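You operate a simulated robot arm through the tools that you are given. There is no shell and no other tool.

The job below is to be done with a simulated robot arm. You get a single attempt, and the scene is never put back.

## Task
Put things in order on the ply bench top. At the end: the copper stub stands where the brown tamper stood; the brown tamper stands where the orange thickness gauge stood; the orange thickness gauge stands where the yellow hand lamp stood; the yellow hand lamp stands on top of the beige wood block; whatever was shut is shut again. Leave all else as you found it, and nothing knocked over.

Only the result counts: the job must be done as asked and must still hold three seconds after the hand-in. Knocking over, shifting, dropping, spilling or breaking anything else fails it.

## Robot
A 6-joint arm with a two-finger parallel gripper, fixed in place. Base frame: the origin is at the foot of the arm, x ahead of it, y to its left, z up; the work surface is at about z = 0. Readings come in cm, degrees, newtons and seconds.
With the tool pointing down near the work surface it reaches from about 16 to 42 cm from the base axis. Its first joint turns from -66.0 to 66.0 degrees. Payload 1.57 kg.
Tool frame: the origin (TCP) lies between the finger pads and is the grasp point; the fingertips stand 3 cm ahead of it; z points along the fingers, y is the line along which they close. Largest opening 8 cm; finger width 1.7, thickness 1.2; the body of the gripper, 4 by 8.2 cm, starts 8 cm behind the TCP.
Orientation is that of the tool frame in the base frame, as a unit quaternion [w, x, y, z]. With the fingers straight down and closing along the base's y, the tool's x points along the base's -x, its y along +y and its z along -z.

## Interface
- The arm moves only by the tool play_rows. Its argument "commands" is a list that holds one entry, the list of rows, each a list of 7 numbers: the shift along the base's x, y, z in cm, then the turn, a rotation vector about the base's x, y, z in degrees, then the opening, from 0 (shut) to 1 (fully open). In form: [[[x, y, z, ax, ay, az, fingers], ...]]. A call has 1 to 20 rows; each row shifts and turns the commanded pose from where the row before left it. Each row takes 0.2 s and may step no farther than 5 cm and 8.6 degrees from the row before; otherwise, or with a gripper value out of range, the whole call is refused. A pose out of reach is approached as far as the arm can. The call stops where the force on the tool passes 40 N (or 10 N more than at its start, if that is more) or the arm is blocked; 0.2 s more then pass. Each finger travels about 15.3 cm/s and halts on what it meets, pressing with about 30 N; the grip force reading is that of the motor and also rises with nothing between the fingers. The clock runs only during rows and for 0.2 s after the last one: add rows that do not move to give the fingers time. The reply holds the time, the measured pose of the TCP, the force on the tool along the base axes, the opening and the grip force, in the units named above and with some noise, with the torque about the TCP (base axes, N m) and any sound that the robot's microphone picked up.
- Cameras (640 x 400 px; columns grow to the right, rows downward): "scene" is fixed at [4.16, -31.98, 42.59]; the picture's right is [0.89, -0.45, 0.00], its down [-0.26, -0.51, -0.82] and it looks along [0.37, 0.73, -0.57] (base axes); focal length 284 px, centre (320, 200). "wrist" rides on the gripper at [7.2, -0.7, -12.2] in the tool frame; the picture's right is [0.09, 1.00, 0.00], its down [-0.84, 0.08, -0.54] and it looks along [-0.54, 0.05, 0.84] (tool axes); focal length 238 px, centre (320, 200). There is no depth. A picture from a camera that has moved, and an enlarged one, comes with that camera's place and axes in the base frame and with its lens.
- grab_frame(camera): a new picture of that camera. No time passes.
- close_up(camera, box): a new picture of the part [left, top, right, bottom] of that camera's present view, enlarged. No time passes.
- finish_job(): hands the job in; it is judged then, once.

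Nothing tells you positions but the pictures and the camera data. Unless the task says otherwise, let go and move clear before handing in.

The tools are called after "Emit:" by a JSON object that holds its "method" and its "body". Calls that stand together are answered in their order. play_rows: Moves the arm, as the interface text tells. Its arguments: {"type":"object","properties":{"commands":{"type":"array","items":{"type":"array","items":{"type":"array","items":{"type":"number"}}}}},"required":["commands"]} The other tools are called the same way: grab_frame (camera) takes a picture; close_up (camera, box) takes an enlarged picture of a part of a camera's view; finish_job () hands the job in.

At the start:

```text
t: 0.0
tcp_pos: [21.55, -7.91, 28.25]
orientation: [-0.001, 0.0, 1.0, 0.0]
ft_force: [0.0, -0.2, -0.1]
moment: [-0.01, 0.0, -0.02]
finger_gap: 7.98
grip_force: 0.1
```

scene: 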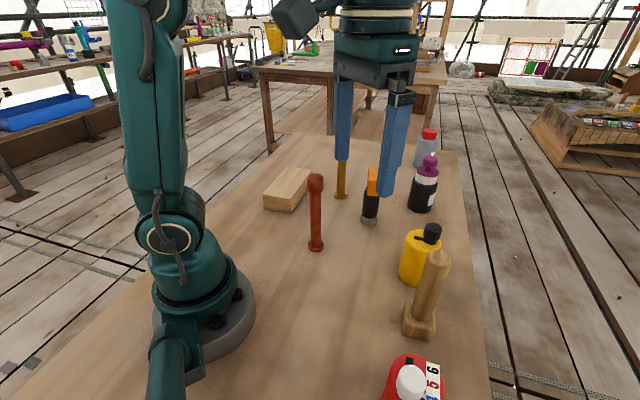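
wrist: 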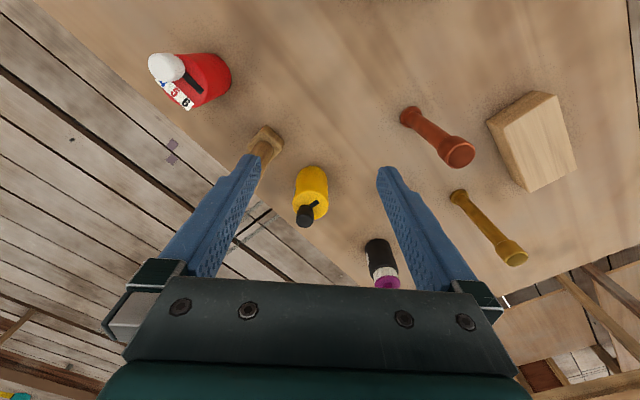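

I see a bench with a beige block, a copper-coloured stub, a brownish tamper, an orange/black item, bottles, a wooden pestle-like object, a yellow lamp-like object and a red one. I will look closer before moving anything.

Emit:
{"method": "close_up", "body": {"camera": "scene", "box": [240, 120, 480, 270]}}

Emit:
{"method": "close_up", "body": {"camera": "scene", "box": [340, 210, 500, 400]}}

Emit:
{"method": "close_up", "body": {"camera": "wrist", "box": [360, 60, 600, 300]}}

Emit:
{"method": "close_up", "body": {"camera": "wrist", "box": [130, 30, 430, 300]}}

```text
2.67 times, centred on (360, 195) of scene
camera zoom: at [4.16, -31.98, 42.59], right [0.89, -0.45, 0.0], down [-0.26, -0.51, -0.82], along [0.37, 0.73, -0.57], focal length 756 px, centre (213, 213)
```

zoom: 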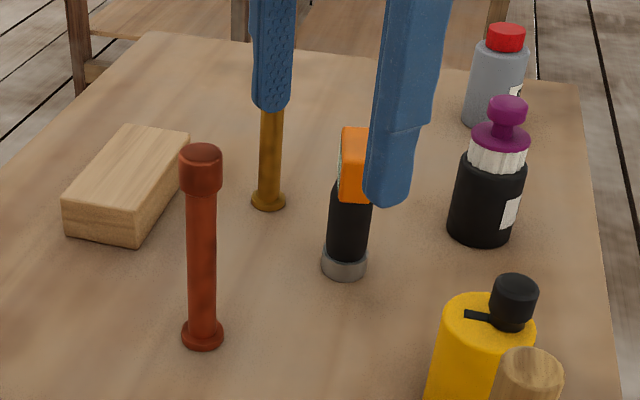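

```text
2.11 times, centred on (420, 305) of scene
camera zoom: at [4.16, -31.98, 42.59], right [0.89, -0.45, 0.0], down [-0.26, -0.51, -0.82], along [0.37, 0.73, -0.57], focal length 597 px, centre (110, -21)
```

zoom: 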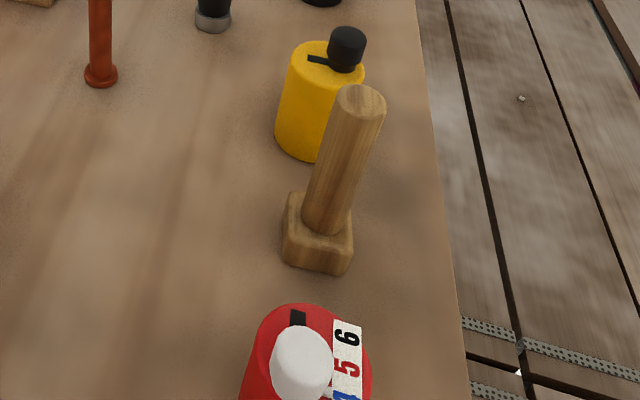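

```text
1.67 times, centred on (480, 180) of wrist
camera zoom: at [14.43, -8.56, 40.42], right [-0.09, 1.0, 0.0], down [0.84, 0.08, 0.54], along [0.54, 0.05, -0.84], focal length 397 px, centre (53, 233)
```

zoom: 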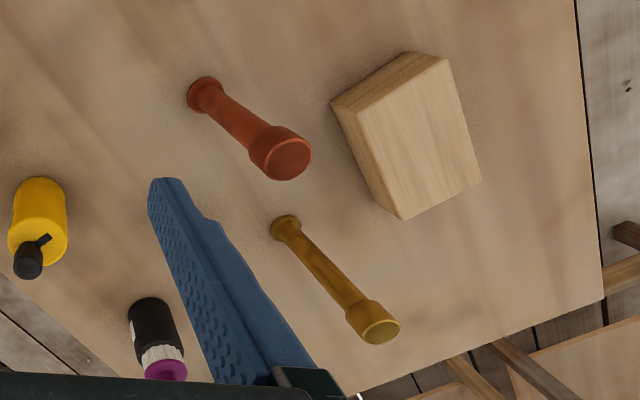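

```text
1.48 times, centred on (280, 165) of wrist
camera zoom: at [14.43, -8.56, 40.42], right [-0.09, 1.0, 0.0], down [0.84, 0.08, 0.54], along [0.54, 0.05, -0.84], focal length 353 px, centre (379, 252)
```

zoom: 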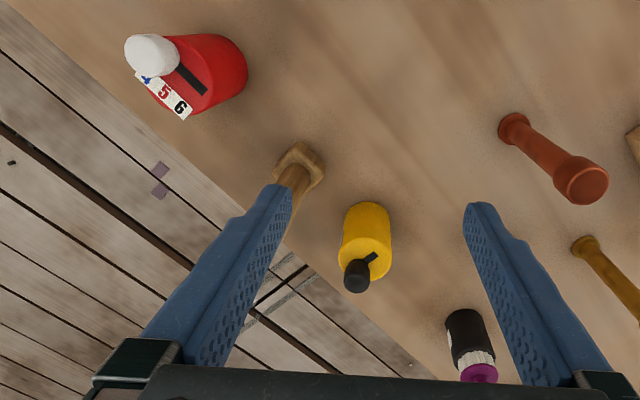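

The objects seem to be: copper stub about (23, 8), brass-coloured stub (38, 22), orange-and-black gauge (38, 10), yellow lamp (36, -8), wooden tamper (30, -16), block (27, 31). Next I raise the arm slightly to clear the view of the gauge.

Emit:
{"method": "play_rows", "body": {"commands": [[[-1, 2, 2, 0, 0, 0, 1], [-1, 2, 2, 0, 0, 0, 1], [-1, 2, 2, 0, 0, 0, 1], [0, 0, 0, 0, 0, 0, 1]]]}}

Emit:
{"method": "grab_frame", "body": {"camera": "scene"}}

Emit:
{"method": "grab_frame", "body": {"camera": "wrist"}}

```text
t: 1.0
tcp_pos: [18.46, -1.89, 32.25]
orientation: [0.001, 0.0, 1.0, 0.0]
ft_force: [1.0, -0.5, 0.3]
moment: [-0.02, 0.01, 0.02]
finger_gap: 8.0
grip_force: 0.1
out of reach, approached as far as the arm can: row 3
```

```text
taken
```

scene: 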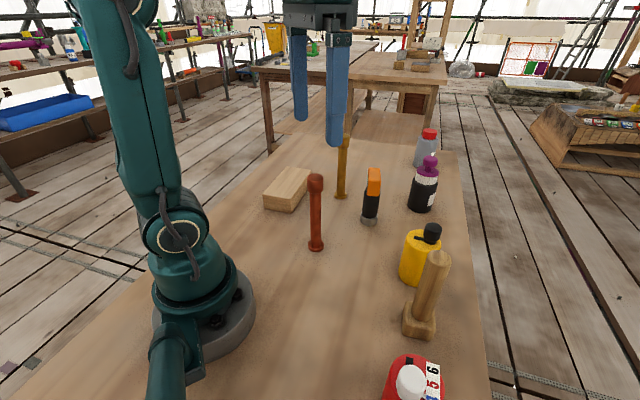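

```text
taken
camera wrist: at [11.39, -2.63, 44.44], right [-0.09, 1.0, 0.0], down [0.84, 0.08, 0.54], along [0.54, 0.05, -0.84], focal length 238 px, centre (320, 200)
```

wrist: 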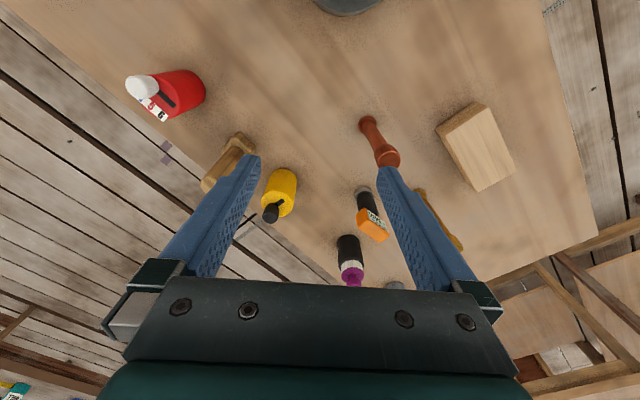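

Emit:
{"method": "close_up", "body": {"camera": "scene", "box": [250, 130, 450, 255]}}

Emit:
{"method": "close_up", "body": {"camera": "scene", "box": [340, 150, 420, 230]}}

Emit:
{"method": "close_up", "body": {"camera": "scene", "box": [380, 210, 460, 350]}}

Emit:
{"method": "close_up", "body": {"camera": "wrist", "box": [320, 80, 520, 300]}}

Emit:
{"method": "close_up", "body": {"camera": "wrist", "box": [110, 50, 330, 250]}}

```text
3.20 times, centred on (350, 192) of scene
camera zoom: at [4.16, -31.98, 42.59], right [0.89, -0.45, 0.0], down [-0.26, -0.51, -0.82], along [0.37, 0.73, -0.57], focal length 908 px, centre (224, 224)
```

zoom: 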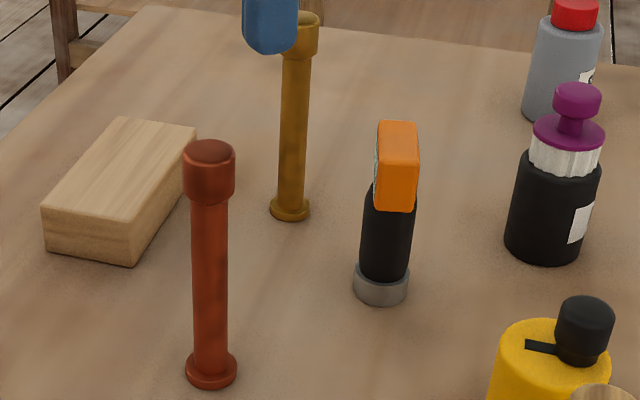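

```text
5.00 times, centred on (380, 190) of scene
camera zoom: at [4.16, -31.98, 42.59], right [0.89, -0.45, 0.0], down [-0.26, -0.51, -0.82], along [0.37, 0.73, -0.57], focal length 1418 px, centre (20, 250)
```

zoom: 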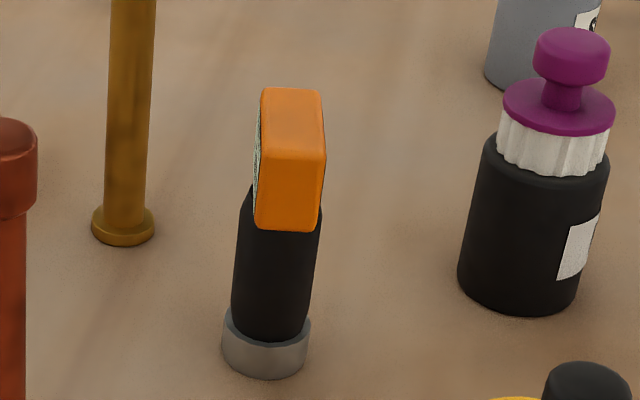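

```text
2.86 times, centred on (420, 280) of scene
camera zoom: at [4.16, -31.98, 42.59], right [0.89, -0.45, 0.0], down [-0.26, -0.51, -0.82], along [0.37, 0.73, -0.57], focal length 810 px, centre (34, -29)
```

zoom: 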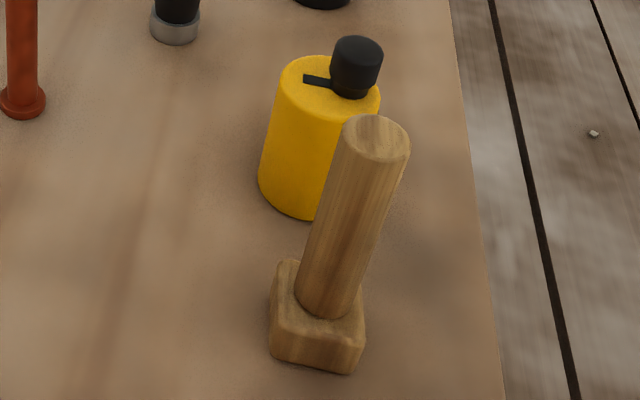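

```text
1.82 times, centred on (420, 190) of wrist
camera zoom: at [11.39, -2.63, 44.44], right [-0.09, 1.0, 0.0], down [0.84, 0.08, 0.54], along [0.54, 0.05, -0.84], focal length 433 px, centre (138, 218)
```

zoom: 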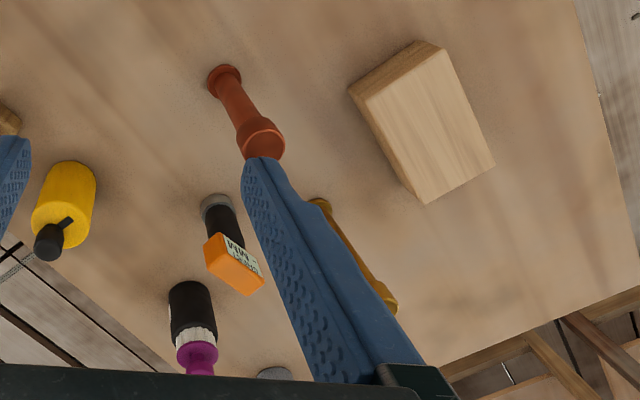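

```text
2.00 times, centred on (220, 150) of wrist
camera zoom: at [11.39, -2.63, 44.44], right [-0.09, 1.0, 0.0], down [0.84, 0.08, 0.54], along [0.54, 0.05, -0.84], focal length 477 px, centre (520, 300)
```

zoom: 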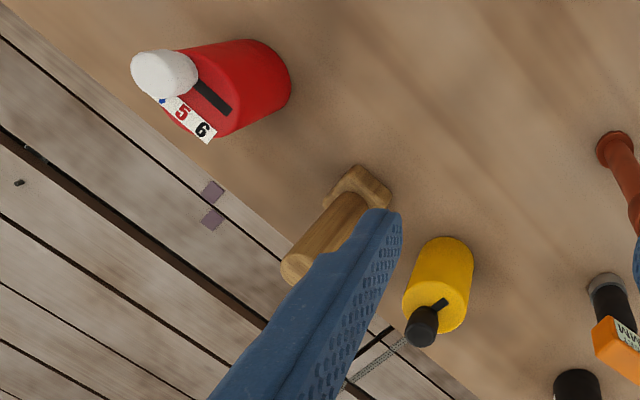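

The gauge now shows clearly: about 12.5 cm tall, base at (38, 9.5). The two cameras disagree by under 1 cm, so I go to a hover above the yellow lamp near (36.6, -8.1) and refine from there.

Emit:
{"method": "play_rows", "body": {"commands": [[[2.5, -0.8, -1, 0, 0, 0, 1], [2.5, -0.8, -1, 0, 0, 0, 1], [2.5, -0.8, -1, 0, 0, 0, 1], [2.5, -0.8, -1, 0, 0, 0, 1], [2.5, -0.8, -1, 0, 0, 0, 1], [2.5, -0.8, -1, 0, 0, 0, 1], [2, -0.8, -1, 0, 0, 0, 1], [1, -0.6, -2, 0, 0, 0, 1], [0, 0, -2, 0, 0, 0, 1], [0, 0, -2, 0, 0, 0, 1], [0, 0, 0, 0, 0, 0, 1]]]}}

Emit:
{"method": "grab_frame", "body": {"camera": "scene"}}

Emit:
{"method": "grab_frame", "body": {"camera": "wrist"}}

```text
t: 3.4
tcp_pos: [34.22, -7.77, 17.96]
orientation: [0.0, 0.0, 1.0, 0.0]
ft_force: [-0.1, -0.1, 0.2]
moment: [-0.05, -0.01, -0.03]
finger_gap: 7.99
grip_force: 0.1
out of reach, approached as far as the arm can: row 5, 6, 7
```

```text
taken
```

scene: 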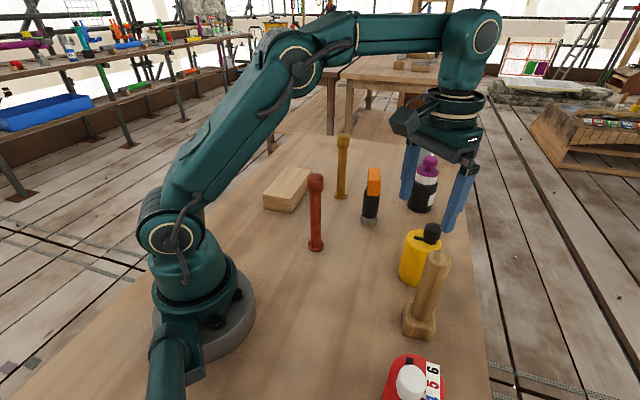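

```text
taken
camera wrist: at [27.2, -8.46, 30.23], right [-0.09, 1.0, 0.0], down [0.84, 0.08, 0.54], along [0.54, 0.05, -0.84], focal length 238 px, centre (320, 200)
```

wrist: 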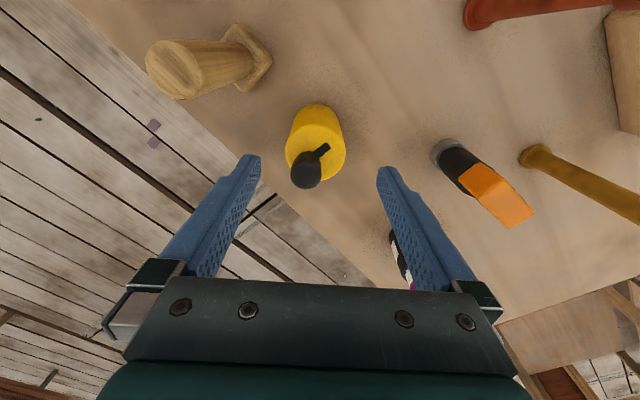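

The gripper hovers just short of the lamp. I zoom in on the wrist view to locate the lamp, tamper and gauge more exactly.

Emit:
{"method": "close_up", "body": {"camera": "wrist", "box": [240, 80, 400, 200]}}

Emit:
{"method": "close_up", "body": {"camera": "wrist", "box": [410, 110, 570, 240]}}

Emit:
{"method": "close_up", "body": {"camera": "wrist", "box": [130, 10, 290, 130]}}

Emit:
{"method": "close_up", "body": {"camera": "scene", "box": [360, 120, 500, 300]}}

```text
3.33 times, centred on (320, 140) of wrist
camera zoom: at [27.2, -8.46, 30.23], right [-0.09, 1.0, 0.0], down [0.84, 0.08, 0.54], along [0.54, 0.05, -0.84], focal length 794 px, centre (320, 400)
```

zoom: 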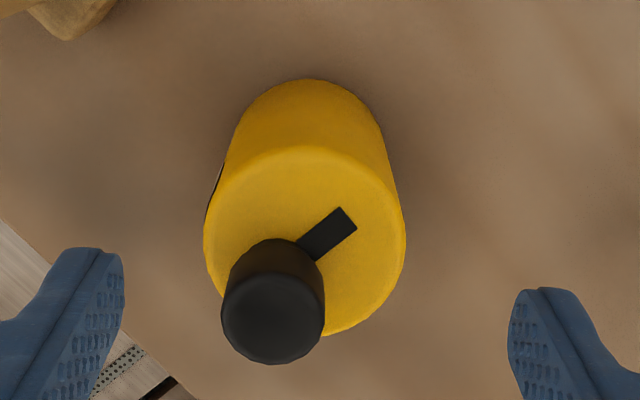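

```text
3.08 times, centred on (490, 175) of wrist
camera zoom: at [27.2, -8.46, 30.23], right [-0.09, 1.0, 0.0], down [0.84, 0.08, 0.54], along [0.54, 0.05, -0.84], focal length 733 px, centre (-203, 277)
```

zoom: 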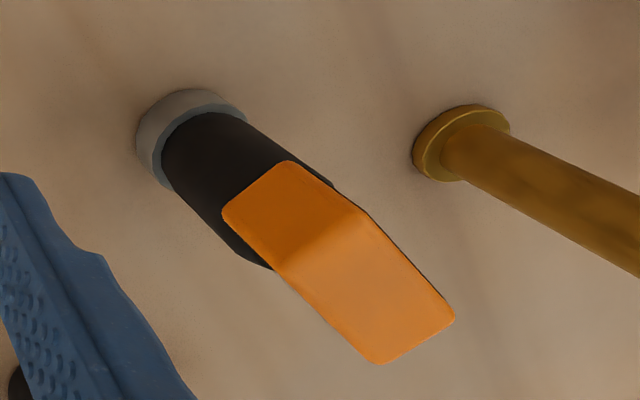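

```text
3.33 times, centred on (210, 70) of wrist
camera zoom: at [27.2, -8.46, 30.23], right [-0.09, 1.0, 0.0], down [0.84, 0.08, 0.54], along [0.54, 0.05, -0.84], focal length 794 px, centre (687, 633)
```

zoom: 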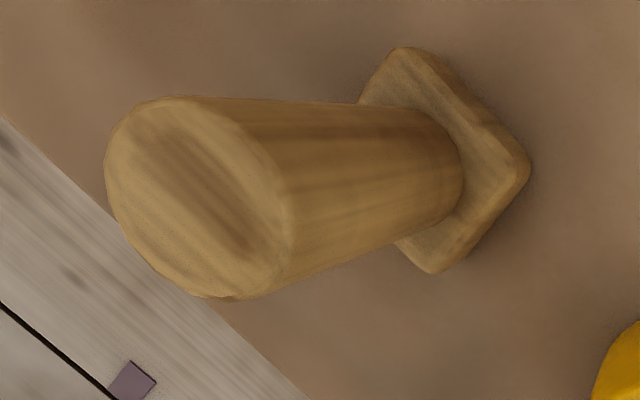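

```text
2.22 times, centred on (430, 210) of scene
camera zoom: at [4.16, -31.98, 42.59], right [0.89, -0.45, 0.0], down [-0.26, -0.51, -0.82], along [0.37, 0.73, -0.57], focal length 630 px, centre (76, 178)
```

zoom: 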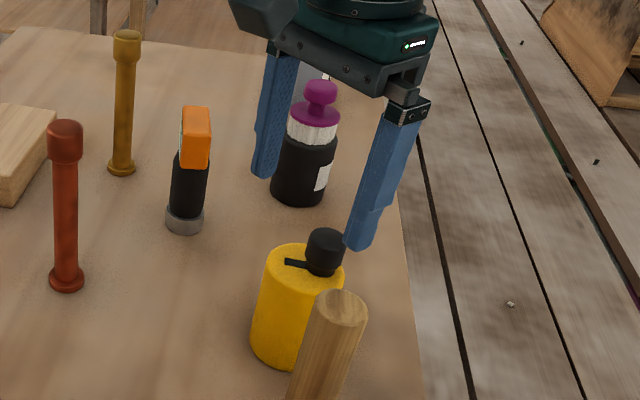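

By the close wrist view the lamp's axis is at about (35.9, -8.05), radius about 3 cm. I centre over it and lower partway, then check again.

Emit:
{"method": "play_rows", "body": {"commands": [[[0.8, -0.15, 0, 0, 0, 0, 1], [0.8, -0.15, 0, 0, 0, 0, 1], [0, 0, -1.5, 0, 0, 0, 1], [0, 0, -1.5, 0, 0, 0, 1], [0, 0, -1.5, 0, 0, 0, 1], [0, 0, 0, 0, 0, 0, 1]]]}}

Emit:
{"method": "grab_frame", "body": {"camera": "scene"}}

Emit:
{"method": "grab_frame", "body": {"camera": "wrist"}}

```text
t: 4.8
tcp_pos: [35.81, -8.23, 13.34]
orientation: [0.0, 0.0, 1.0, 0.0]
ft_force: [-0.2, -0.2, 0.5]
moment: [0.03, 0.01, 0.02]
finger_gap: 8.01
grip_force: 0.1
```

```text
taken
```

scene: 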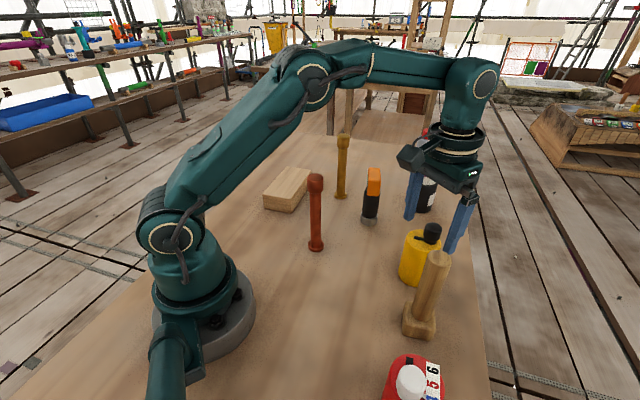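

```text
taken
camera wrist: at [28.74, -8.95, 25.57], right [-0.09, 1.0, 0.0], down [0.84, 0.08, 0.54], along [0.54, 0.05, -0.84], focal length 238 px, centre (320, 200)
```

wrist: 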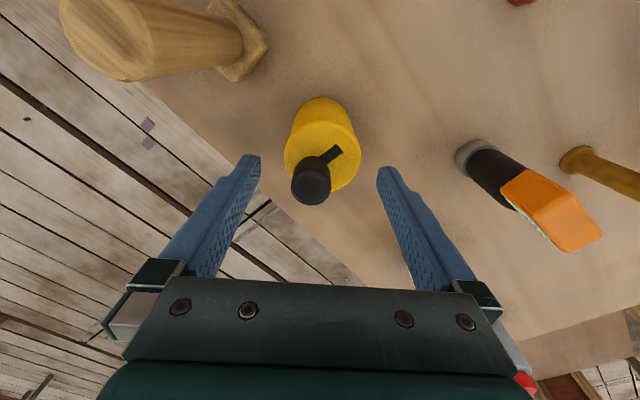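

The lamp sits at (35.8, -8.07), right under the open fingers. I lower around it and then close.

Emit:
{"method": "play_rows", "body": {"commands": [[[0, 0.12, -1.2, 0, 0, 0, 1], [0, 0, -1.2, 0, 0, 0, 1], [0, 0, -1.2, 0, 0, 0, 1], [0, 0, -1.2, 0, 0, 0, 1], [0, 0, -1.2, 0, 0, 0, 1], [0, 0, -1.2, 0, 0, 0, 1], [0, 0, -0.9, 0, 0, 0, 1], [0, 0, 0, 0, 0, 0, 1]]]}}

Emit:
{"method": "grab_frame", "body": {"camera": "wrist"}}

Emit:
{"method": "close_up", "body": {"camera": "scene", "box": [360, 150, 500, 330]}}

```text
t: 6.6
tcp_pos: [35.85, -8.22, 5.31]
orientation: [0.001, 0.0, 1.0, -0.001]
ft_force: [0.1, 0.1, 0.0]
moment: [-0.01, -0.01, 0.02]
finger_gap: 7.99
grip_force: 0.1
```

```text
taken
camera wrist: at [28.78, -8.79, 17.59], right [-0.09, 1.0, 0.0], down [0.84, 0.08, 0.54], along [0.54, 0.05, -0.84], focal length 238 px, centre (320, 200)
```

wrist: 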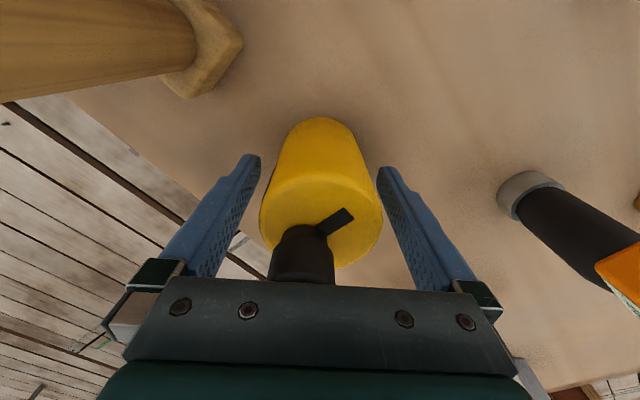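

```text
2.22 times, centred on (430, 240) of scene
camera zoom: at [4.16, -31.98, 42.59], right [0.89, -0.45, 0.0], down [-0.26, -0.51, -0.82], along [0.37, 0.73, -0.57], focal length 630 px, centre (76, 111)
```

zoom: 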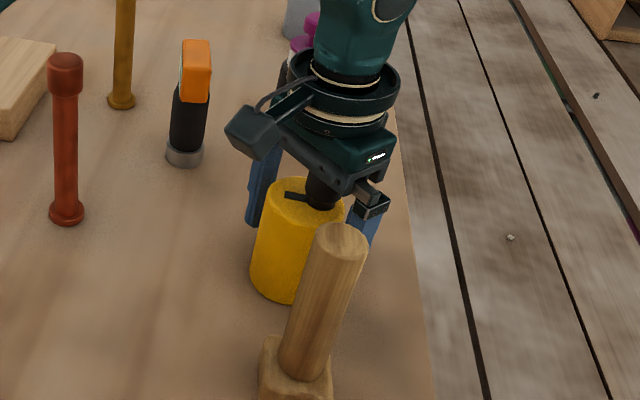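

The lamp is centred between the fingers with room to spare. I close gently in steps.

Emit:
{"method": "play_rows", "body": {"commands": [[[0, 0, 0, 0, 0, 0, 0.9], [0, 0, 0, 0, 0, 0, 0.82], [0, 0, 0, 0, 0, 0, 0.77], [0, 0, 0, 0, 0, 0, 0.73], [0, 0, 0, 0, 0, 0, 0.6], [0, 0, 0, 0, 0, 0, 0.4], [0, 0, 0, 0, 0, 0, 0.2]]]}}

Emit:
{"method": "grab_frame", "body": {"camera": "wrist"}}

```text
t: 8.2
tcp_pos: [35.74, -8.15, 5.33]
orientation: [0.0, 0.001, 1.0, 0.0]
ft_force: [0.1, 0.6, 1.2]
moment: [0.03, 0.0, 0.02]
finger_gap: 5.7
grip_force: 29.8
```

```text
taken
camera wrist: at [28.78, -8.79, 17.62], right [-0.09, 1.0, 0.0], down [0.84, 0.08, 0.54], along [0.54, 0.05, -0.84], focal length 238 px, centre (320, 200)
```

wrist: 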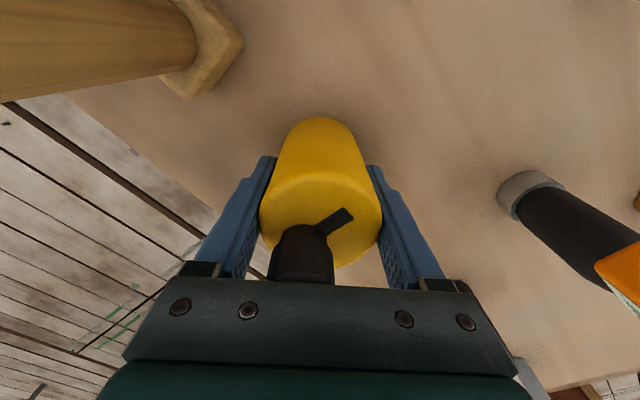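

The lamp is held (5.7 cm across). I lift it straight up, then draw it in toward the middle, high enough to clear the stubs.

Emit:
{"method": "play_rows", "body": {"commands": [[[0, 0, 0.6, 0, 0, 0, 0.2], [0, 0, 1.4, 0, 0, 0, 0.2], [0, 0, 2, 0, 0, 0, 0.2], [0, 0, 2, 0, 0, 0, 0.2], [0, 0, 2, 0, 0, 0, 0.2], [0, 0, 2, 0, 0, 0, 0.2], [0, 0, 2, 0, 0, 0, 0.2], [-1.2, 0.8, 1.2, 0, 0, 0, 0.2], [-1.2, 0.8, 1.2, 0, 0, 0, 0.2], [-1.2, 0.8, 1.2, 0, 0, 0, 0.2], [-1.2, 0.8, 1.2, 0, 0, 0, 0.2], [-0.5, 0.5, 1.2, 0, 0, 0, 0.2], [0, 0, 0, 0, 0, 0, 0.2]]]}}

Emit:
{"method": "grab_frame", "body": {"camera": "scene"}}

Emit:
{"method": "grab_frame", "body": {"camera": "wrist"}}

```text
t: 11.0
tcp_pos: [30.56, -4.4, 23.38]
orientation: [0.0, 0.0, 1.0, 0.0]
ft_force: [-0.1, -0.3, -1.8]
moment: [0.02, -0.03, -0.02]
finger_gap: 5.71
grip_force: 30.3
```

```text
taken
```

scene: 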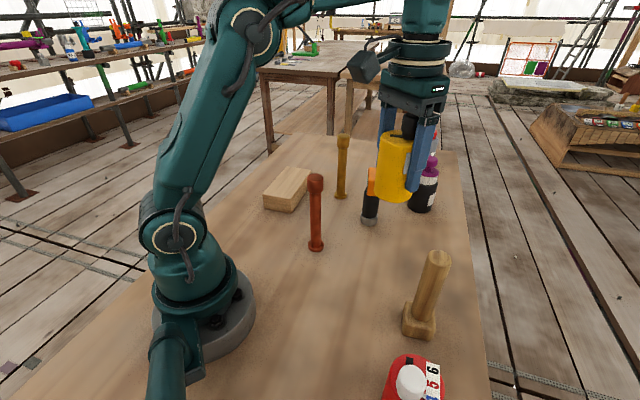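

```text
taken
camera wrist: at [23.44, -5.01, 35.67], right [-0.09, 1.0, 0.0], down [0.84, 0.08, 0.54], along [0.54, 0.05, -0.84], focal length 238 px, centre (320, 200)
```

wrist: 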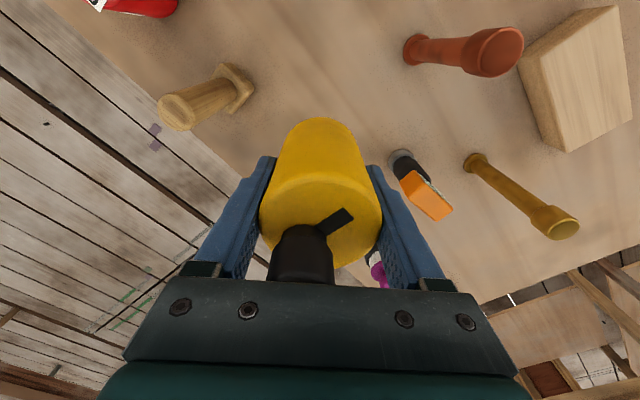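

The lamp clears everything below it. I carry it between the stubs toward the block, centred near (25, 27.5) with its top at about 4.7 cm.

Emit:
{"method": "play_rows", "body": {"commands": [[[-0.45, 2.3, 0, 0, 0, 0, 0.2], [-0.45, 2.3, 0, 0, 0, 0, 0.2], [-0.45, 2.3, 0, 0, 0, 0, 0.2], [-0.45, 2.3, 0, 0, 0, 0, 0.2], [-0.45, 2.3, 0, 0, 0, 0, 0.2], [-0.45, 2.3, 0, 0, 0, 0, 0.2], [-0.45, 2.3, 0, 0, 0, 0, 0.2], [-0.45, 2.3, 0, 0, 0, 0, 0.2], [-0.25, 1.7, -0.8, 0, 0, 0, 0.2], [-0.25, 1.7, -0.8, 0, 0, 0, 0.2], [-0.25, 1.7, -0.8, 0, 0, 0, 0.2], [-0.25, 1.7, -0.8, 0, 0, 0, 0.2], [-0.25, 1.7, -0.8, 0, 0, 0, 0.2], [-0.25, 1.7, -0.8, 0, 0, 0, 0.2], [0, 0, 0, 0, 0, 0, 0.2]]]}}

Emit:
{"method": "grab_frame", "body": {"camera": "scene"}}

Emit:
{"method": "grab_frame", "body": {"camera": "wrist"}}

```text
t: 14.2
tcp_pos: [25.47, 24.2, 18.41]
orientation: [0.0, 0.0, 1.0, 0.0]
ft_force: [-0.3, -0.7, -1.3]
moment: [0.04, 0.02, 0.01]
finger_gap: 5.71
grip_force: 29.9
```

```text
taken
```

scene: 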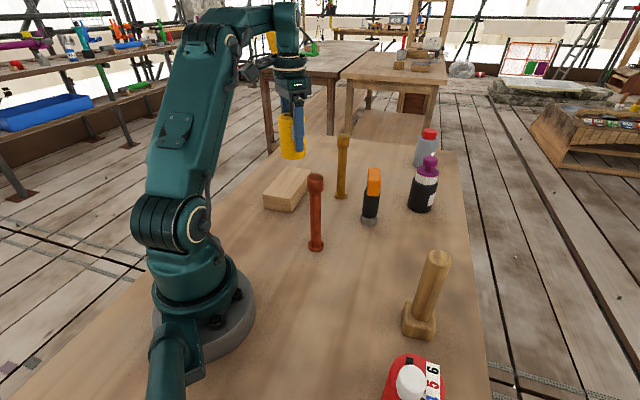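

```text
taken
camera wrist: at [18.35, 23.57, 30.79], right [-0.09, 1.0, 0.0], down [0.84, 0.08, 0.54], along [0.54, 0.05, -0.84], focal length 238 px, centre (320, 200)
```

wrist: 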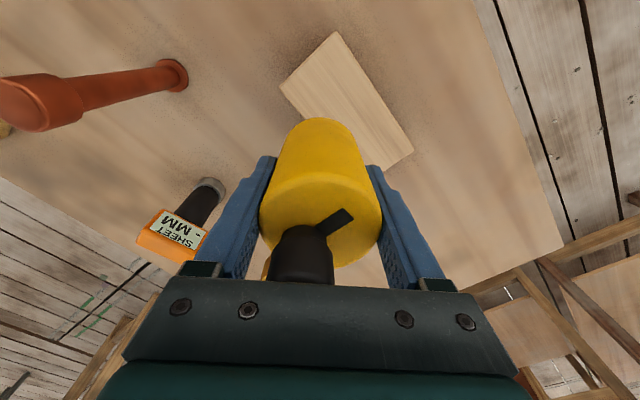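

The block's top is seen well: its centre is at about (24.5, 27.5), roughly 7 by 14.4 cm, long axis at 45 degrees. I move the lamp above it and check before lowering.

Emit:
{"method": "play_rows", "body": {"commands": [[[-0.25, 0.8, -1, 0, 0, 0, 0.2], [-0.25, 0.8, -1, 0, 0, 0, 0.2], [-0.25, 0.8, -1, 0, 0, 0, 0.2], [-0.22, 0.9, -1, 0, 0, 0, 0.2], [0, 0, 0, 0, 0, 0, 0.2]]]}}

Emit:
{"method": "close_up", "body": {"camera": "scene", "box": [230, 90, 390, 230]}}

Emit:
{"method": "grab_frame", "body": {"camera": "wrist"}}

```text
t: 15.4
tcp_pos: [24.42, 27.57, 14.5]
orientation: [0.0, 0.0, 1.0, 0.0]
ft_force: [-0.4, 0.2, -2.0]
moment: [0.02, 0.03, -0.03]
finger_gap: 5.7
grip_force: 30.1
```

```text
2.86 times, centred on (310, 160) of scene
camera zoom: at [4.16, -31.98, 42.59], right [0.89, -0.45, 0.0], down [-0.26, -0.51, -0.82], along [0.37, 0.73, -0.57], focal length 810 px, centre (349, 314)
```

zoom: 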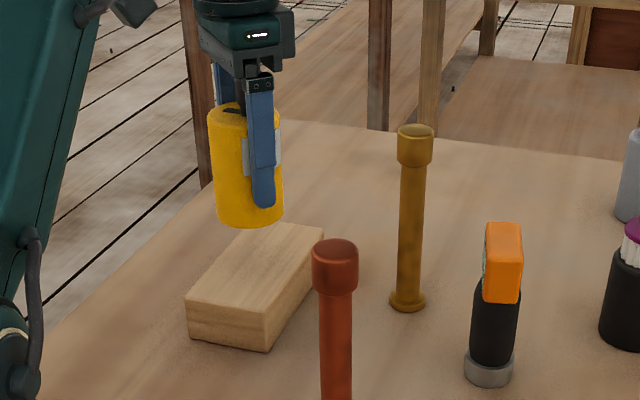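

```text
taken
camera wrist: at [17.39, 26.94, 26.79], right [-0.09, 1.0, 0.0], down [0.84, 0.08, 0.54], along [0.54, 0.05, -0.84], focal length 238 px, centre (320, 200)
```

wrist: 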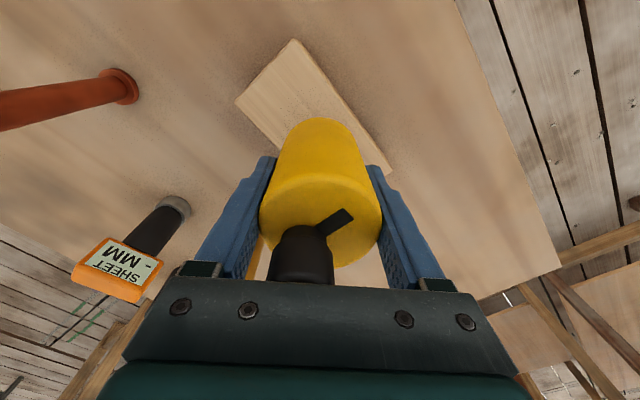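

The lamp is within 2 mm of the block's centre line. I lower it to just above the top and then creep down watching the force.

Emit:
{"method": "play_rows", "body": {"commands": [[[0, 0, -1.2, 0, 0, 0, 0.2], [0, 0, -1.2, 0, 0, 0, 0.2], [0, 0, -1.0, 0, 0, 0, 0.2], [0, 0, -0.3, 0, 0, 0, 0.2], [0, 0, 0, 0, 0, 0, 0.2]]]}}

Emit:
{"method": "close_up", "body": {"camera": "scene", "box": [230, 120, 350, 230]}}

```text
t: 16.6
tcp_pos: [24.51, 27.4, 10.97]
orientation: [0.001, 0.0, 1.0, 0.0]
ft_force: [-0.2, -1.0, -1.8]
moment: [0.0, 0.04, 0.02]
finger_gap: 5.71
grip_force: 30.0
```

```text
3.64 times, centred on (290, 175) of scene
camera zoom: at [4.16, -31.98, 42.59], right [0.89, -0.45, 0.0], down [-0.26, -0.51, -0.82], along [0.37, 0.73, -0.57], focal length 1032 px, centre (429, 291)
```

zoom: 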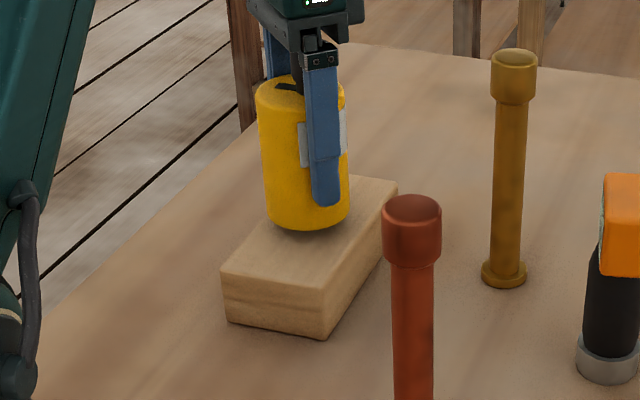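

Emit:
{"method": "play_rows", "body": {"commands": [[[0, 0, -0.2, 0, 0, 0, 0.2], [0, 0, -0.2, 0, 0, 0, 0.2], [0, 0, 0, 0, 0, 0, 0.2]]]}}

Emit:
{"method": "close_up", "body": {"camera": "scene", "box": [260, 150, 340, 210]}}

```text
t: 17.4
tcp_pos: [24.54, 27.49, 10.46]
orientation: [0.0, 0.0, 1.0, -0.001]
ft_force: [0.3, 0.7, -1.0]
moment: [-0.03, 0.01, -0.02]
finger_gap: 5.71
grip_force: 30.1
```

```text
6.67 times, centred on (300, 180) of scene
camera zoom: at [4.16, -31.98, 42.59], right [0.89, -0.45, 0.0], down [-0.26, -0.51, -0.82], along [0.37, 0.73, -0.57], focal length 1891 px, centre (453, 333)
```

zoom: 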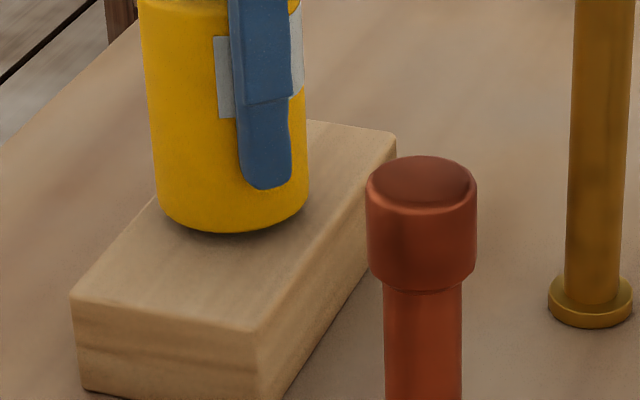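

The force shows no clear contact yet, and a slim shadow remains under the lamp. I creep further down.

Emit:
{"method": "play_rows", "body": {"commands": [[[0, 0, -0.15, 0, 0, 0, 0.2], [0, 0, -0.15, 0, 0, 0, 0.2], [0, 0, 0, 0, 0, 0, 0.2], [0, 0, 0, 0, 0, 0, 0.2]]]}}

```text
t: 18.4
tcp_pos: [24.52, 27.47, 10.18]
orientation: [-0.001, 0.001, 1.0, 0.0]
ft_force: [-0.2, 0.2, -2.0]
moment: [0.02, 0.0, 0.02]
finger_gap: 5.69
grip_force: 30.3
```

Emit:
{"method": "play_rows", "body": {"commands": [[[0, 0, -0.15, 0, 0, 0, 0.2], [0, 0, -0.15, 0, 0, 0, 0.2], [0, 0, 0, 0, 0, 0, 0.2], [0, 0, 0, 0, 0, 0, 0.2]]]}}

Emit:
{"method": "close_up", "body": {"camera": "scene", "box": [260, 150, 340, 210]}}

```text
t: 19.4
tcp_pos: [24.47, 27.49, 9.8]
orientation: [0.0, 0.0, 1.0, -0.001]
ft_force: [-1.9, -1.6, 6.2]
moment: [-0.12, 0.09, 0.0]
finger_gap: 5.71
grip_force: 30.0
```

```text
6.67 times, centred on (300, 180) of scene
camera zoom: at [4.16, -31.99, 42.59], right [0.89, -0.45, 0.0], down [-0.26, -0.51, -0.82], along [0.37, 0.73, -0.57], focal length 1891 px, centre (453, 333)
```

zoom: 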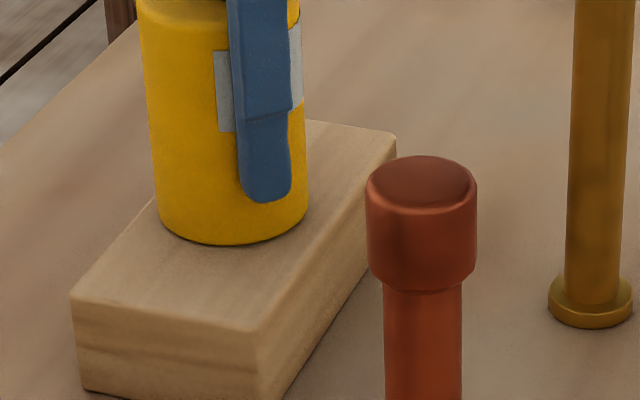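

Contact is confirmed (force up by about 8 N) and the lamp stands on the block. I release by opening the fingers gradually.

Emit:
{"method": "play_rows", "body": {"commands": [[[0, 0, 0.05, 0, 0, 0, 0.2], [0, 0, 0, 0, 0, 0, 0.72], [0, 0, 0, 0, 0, 0, 0.78], [0, 0, 0, 0, 0, 0, 0.88], [0, 0, 0, 0, 0, 0, 1], [0, 0, 0, 0, 0, 0, 1]]]}}

Emit:
{"method": "grab_frame", "body": {"camera": "wrist"}}

Emit:
{"method": "close_up", "body": {"camera": "scene", "box": [230, 120, 350, 230]}}

```text
t: 20.8
tcp_pos: [24.43, 27.55, 9.86]
orientation: [0.0, 0.001, 1.0, -0.001]
ft_force: [0.8, -1.0, 0.2]
moment: [0.02, -0.01, -0.02]
finger_gap: 8.01
grip_force: 0.0
```

```text
taken
camera wrist: at [17.37, 26.87, 22.12], right [-0.09, 1.0, 0.0], down [0.84, 0.08, 0.54], along [0.54, 0.05, -0.84], focal length 238 px, centre (320, 200)
```

wrist: 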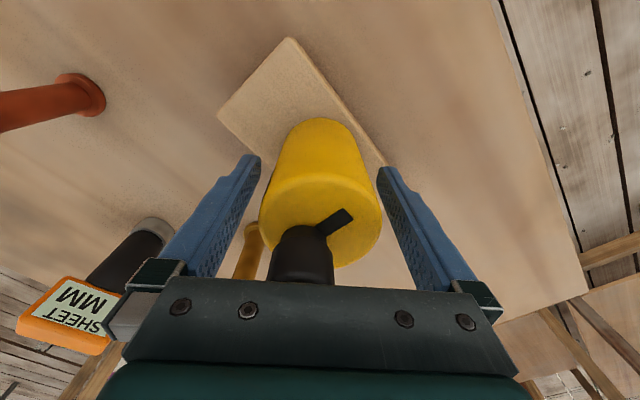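

```text
3.64 times, centred on (290, 175) of scene
camera zoom: at [4.16, -31.98, 42.59], right [0.89, -0.45, 0.0], down [-0.26, -0.51, -0.82], along [0.37, 0.73, -0.57], focal length 1032 px, centre (429, 291)
```

zoom: 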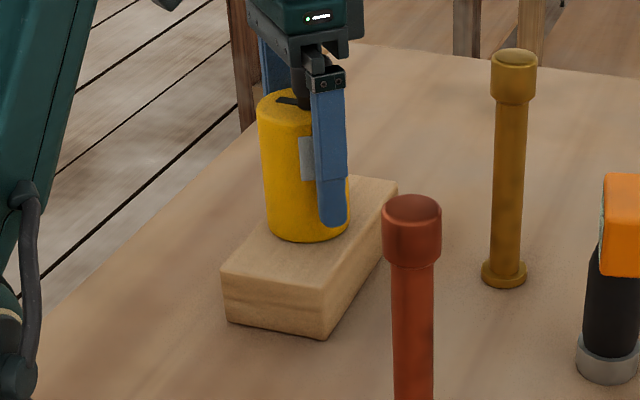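

The lamp stands free on the block. I rise, back out along -x so the fingers miss the knob, then travel toward the gauge while turning the gripper to fit its narrow side.

Emit:
{"method": "play_rows", "body": {"commands": [[[0, 0, 1.2, 0, 0, 0, 1], [0, 0, 1.9, 0, 0, 0, 1], [0, 0, 2.2, 0, 0, 0, 1], [0, 0, 2.2, 0, 0, 0, 1], [-1.3, 0, 1.1, 0, 0, 0, 1], [-1.3, 0, 1.1, 0, 0, 0, 1], [-1.3, 0, 1.1, 0, 0, 0, 1], [-1.3, 0, 1.1, 0, 0, 0, 1], [0.5, -2, 0.6, 0, 0, 0, 1], [1, -2.3, 0.4, 0, 0, 0, 1], [1.2, -2.3, 0, 0, 0, 0, 1], [1.3, -2.3, 0, 0, 0, 0, 1], [1.3, -2, 0, 0, 0, 8, 1], [1.3, -2, 0, 0, 0, 8, 1], [1.3, -2, 0, 0, 0, 8, 1], [1.3, -1.5, 0, 0, 0, 8, 1], [1.0, -1, 0, 0, 0, 8, 1], [0, 0, 0, 0, 0, 0, 1]]]}}

Emit:
{"method": "grab_frame", "body": {"camera": "scene"}}

Emit:
{"method": "grab_frame", "body": {"camera": "wrist"}}

```text
t: 24.6
tcp_pos: [29.57, 10.19, 22.84]
orientation: [0.0, -0.342, 0.94, 0.0]
ft_force: [-0.2, -0.6, -0.7]
moment: [-0.03, 0.02, -0.03]
finger_gap: 7.98
grip_force: 0.0
```

```text
taken
```

scene: 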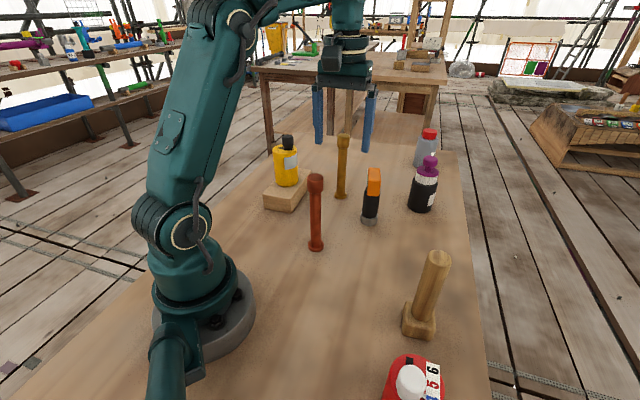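

```text
taken
camera wrist: at [24.62, 5.02, 35.09], right [-0.71, 0.7, 0.0], down [0.59, 0.6, 0.54], along [0.38, 0.39, -0.84], focal length 238 px, centre (320, 200)
```

wrist: 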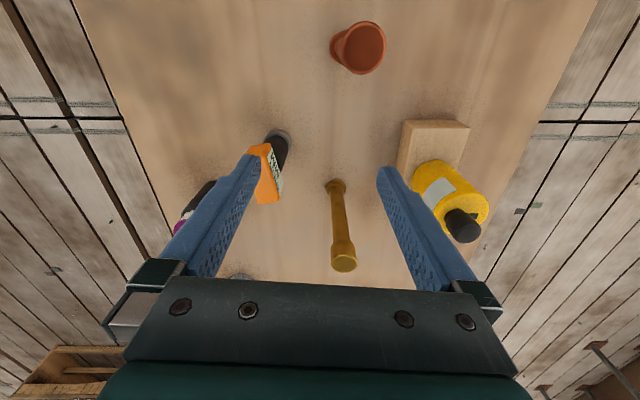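

The lamp stands upright on the block. I zoom in on the gauge from this viewpoint.

Emit:
{"method": "close_up", "body": {"camera": "wrist", "box": [220, 110, 340, 220]}}

Emit:
{"method": "close_up", "body": {"camera": "wrist", "box": [380, 100, 500, 250]}}

```text
3.64 times, centred on (280, 165) of wrist
camera zoom: at [24.62, 5.02, 35.09], right [-0.71, 0.7, 0.0], down [0.59, 0.6, 0.54], along [0.38, 0.39, -0.84], focal length 867 px, centre (466, 327)
```

zoom: 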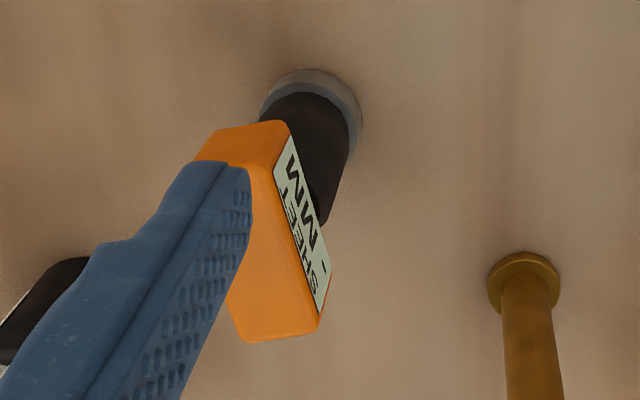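

```text
2.67 times, centred on (440, 175) of wrist
camera zoom: at [24.62, 5.02, 35.09], right [-0.71, 0.7, 0.0], down [0.59, 0.6, 0.54], along [0.38, 0.39, -0.84], focal length 636 px, centre (0, 267)
```

zoom: 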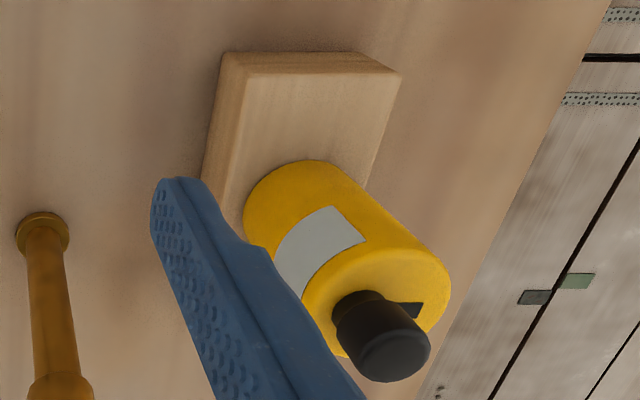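

The gauge's foot is at about (37.7, 9.5), its head's long side near 55 degrees. I move over it, keeping the fingertips above its head, and look again.

Emit:
{"method": "play_rows", "body": {"commands": [[[1.6, -0.14, -1.1, 0, 0, 0, 1], [1.6, -0.14, -1.1, 0, 0, 0, 1], [1.6, -0.14, -1.1, 0, 0, 0, 1], [1.6, -0.14, -1.1, 0, 0, 0, 1], [1.6, -0.14, -1.0, 0, 0, 0, 1], [0, 0, 0, 0, 0, 0, 1]]]}}

Emit:
{"method": "grab_frame", "body": {"camera": "wrist"}}

Emit:
{"method": "close_up", "body": {"camera": "scene", "box": [320, 90, 460, 250]}}

```text
t: 26.0
tcp_pos: [37.05, 9.19, 17.37]
orientation: [0.0, -0.342, 0.94, -0.001]
ft_force: [-0.5, 0.4, -0.3]
moment: [0.0, 0.03, 0.03]
finger_gap: 7.98
grip_force: 0.1
```

```text
taken
camera wrist: at [32.21, 4.1, 29.5], right [-0.71, 0.7, 0.0], down [0.59, 0.6, 0.54], along [0.38, 0.39, -0.84], focal length 238 px, centre (320, 200)
```

wrist: 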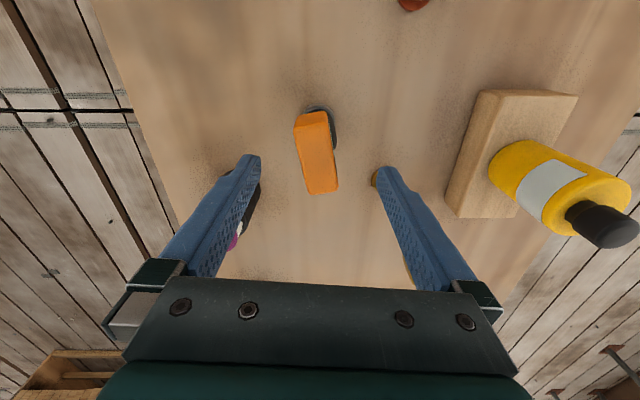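

```text
2.50 times, centred on (390, 170) of scene
camera zoom: at [4.16, -31.98, 42.59], right [0.89, -0.45, 0.0], down [-0.26, -0.51, -0.82], along [0.37, 0.73, -0.57], focal length 709 px, centre (145, 275)
```

zoom: 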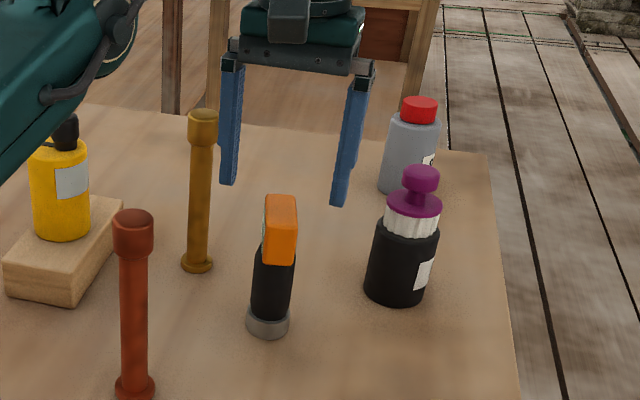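

Emit:
{"method": "close_up", "body": {"camera": "wrist", "box": [260, 90, 380, 210]}}

```text
3.33 times, centred on (320, 150) of wrist
camera zoom: at [32.21, 4.1, 29.5], right [-0.71, 0.7, 0.0], down [0.59, 0.6, 0.54], along [0.38, 0.39, -0.84], focal length 794 px, centre (320, 367)
```

zoom: 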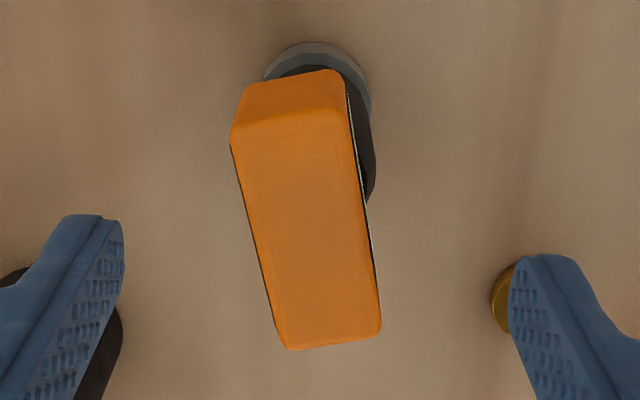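

The gauge axis is at about (37.45, 9.35). I lower a little and check the measured position before going fully around it.

Emit:
{"method": "play_rows", "body": {"commands": [[[0, 0, -1, 0, 0, 0, 1], [0, 0, -1, 0, 0, 0, 1], [0, 0, -0.8, 0, 0, 0, 1], [0, 0, 0, 0, 0, 0, 1], [0, 0, 0, 0, 0, 0, 1]]]}}

Emit:
{"method": "close_up", "body": {"camera": "wrist", "box": [230, 60, 410, 240]}}

```text
t: 27.2
tcp_pos: [37.36, 9.47, 14.61]
orientation: [0.0, -0.342, 0.94, 0.0]
ft_force: [0.2, 0.0, -0.2]
moment: [0.01, -0.01, 0.03]
finger_gap: 7.99
grip_force: 0.0
```

```text
2.22 times, centred on (320, 150) of wrist
camera zoom: at [32.47, 4.28, 26.85], right [-0.71, 0.7, 0.0], down [0.59, 0.6, 0.54], along [0.38, 0.39, -0.84], focal length 530 px, centre (320, 311)
```

zoom: 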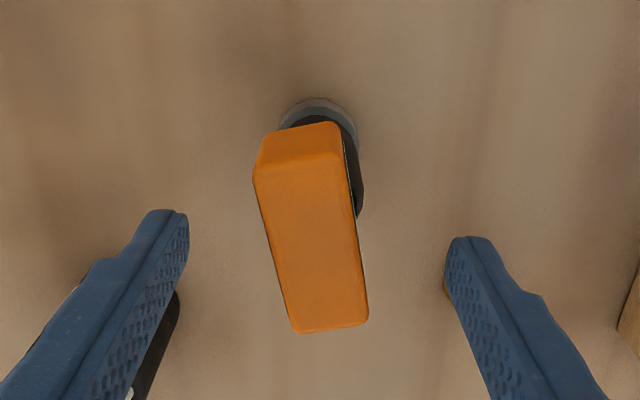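

The gauge is centred between the fingers to within about 2 mm. I correct that and lower around its black grip.

Emit:
{"method": "play_rows", "body": {"commands": [[[0.08, -0.18, -1.0, 0, 0, 0, 1], [0, 0, -1.2, 0, 0, 0, 1], [0, 0, -1.2, 0, 0, 0, 1], [0, 0, -1.2, 0, 0, 0, 1], [0, 0, -1.2, 0, 0, 0, 1], [0, 0, -1.2, 0, 0, 0, 1], [0, 0, -1.0, 0, 0, 0, 1], [0, 0, -0.5, 0, 0, 0, 1], [0, 0, 0, 0, 0, 0, 1], [0, 0, 0, 0, 0, 0, 1]]]}}

Emit:
{"method": "grab_frame", "body": {"camera": "wrist"}}

Emit:
{"method": "close_up", "body": {"camera": "scene", "box": [320, 120, 460, 250]}}

```text
t: 29.4
tcp_pos: [37.5, 9.25, 6.05]
orientation: [0.0, -0.342, 0.94, 0.001]
ft_force: [0.8, -0.4, 0.8]
moment: [-0.02, -0.01, -0.02]
finger_gap: 7.99
grip_force: 0.1
```

```text
taken
camera wrist: at [32.65, 4.14, 18.24], right [-0.71, 0.7, 0.0], down [0.59, 0.6, 0.54], along [0.38, 0.39, -0.84], focal length 238 px, centre (320, 200)
```

wrist: 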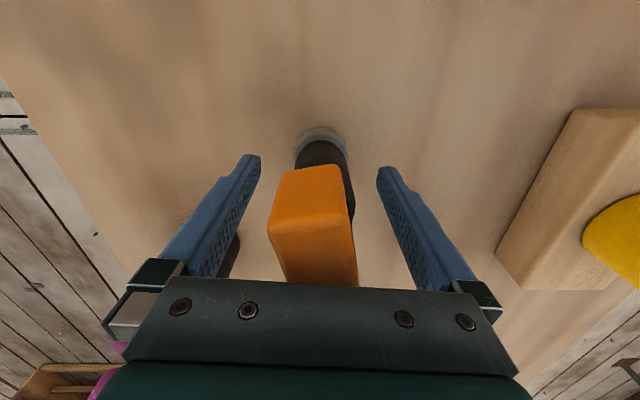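

```text
3.08 times, centred on (390, 185) of scene
camera zoom: at [4.16, -31.98, 42.59], right [0.89, -0.45, 0.0], down [-0.26, -0.51, -0.82], along [0.37, 0.73, -0.57], focal length 873 px, centre (105, 246)
```

zoom: 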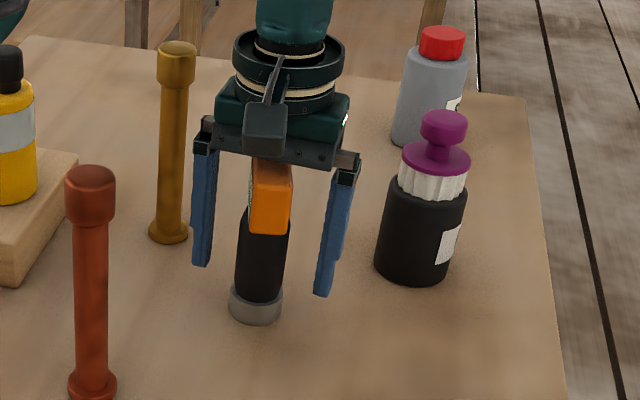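

The fingers straddle the black grip evenly. I close on it gradually.

Emit:
{"method": "play_rows", "body": {"commands": [[[0, 0, 0, 0, 0, 0, 0.8], [0, 0, 0, 0, 0, 0, 0.65], [0, 0, 0, 0, 0, 0, 0.55], [0, 0, 0, 0, 0, 0, 0.5], [0, 0, 0, 0, 0, 0, 0.46], [0, 0, 0, 0, 0, 0, 0.42], [0, 0, 0, 0, 0, 0, 0.38], [0, 0, 0, 0, 0, 0, 0.2], [0, 0, 0, 0, 0, 0, 0.1]]]}}

Emit:
{"method": "grab_frame", "body": {"camera": "wrist"}}

Emit:
{"method": "close_up", "body": {"camera": "scene", "box": [320, 120, 460, 250]}}

```text
t: 31.4
tcp_pos: [37.72, 9.24, 6.07]
orientation: [0.0, -0.343, 0.94, 0.0]
ft_force: [-0.5, -0.2, 0.1]
moment: [0.08, 0.03, -0.02]
finger_gap: 3.46
grip_force: 30.2
```

```text
taken
camera wrist: at [32.65, 4.14, 18.25], right [-0.71, 0.7, 0.0], down [0.59, 0.6, 0.54], along [0.38, 0.39, -0.84], focal length 238 px, centre (320, 200)
```

wrist: 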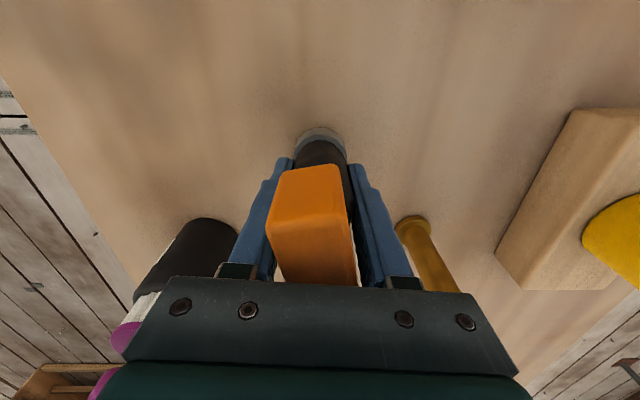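

```text
3.08 times, centred on (390, 185) of scene
camera zoom: at [4.16, -31.98, 42.59], right [0.89, -0.45, 0.0], down [-0.26, -0.51, -0.82], along [0.37, 0.73, -0.57], focal length 873 px, centre (105, 246)
```

zoom: 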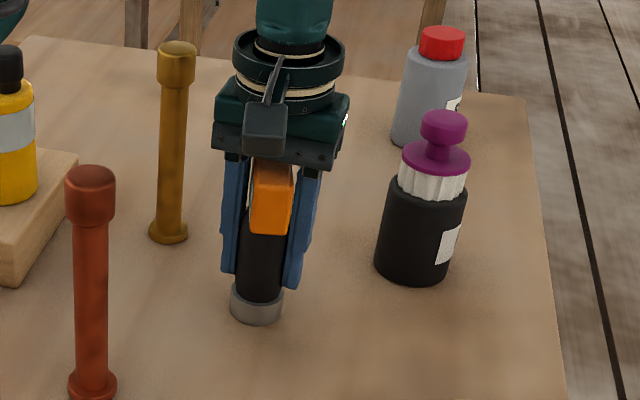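

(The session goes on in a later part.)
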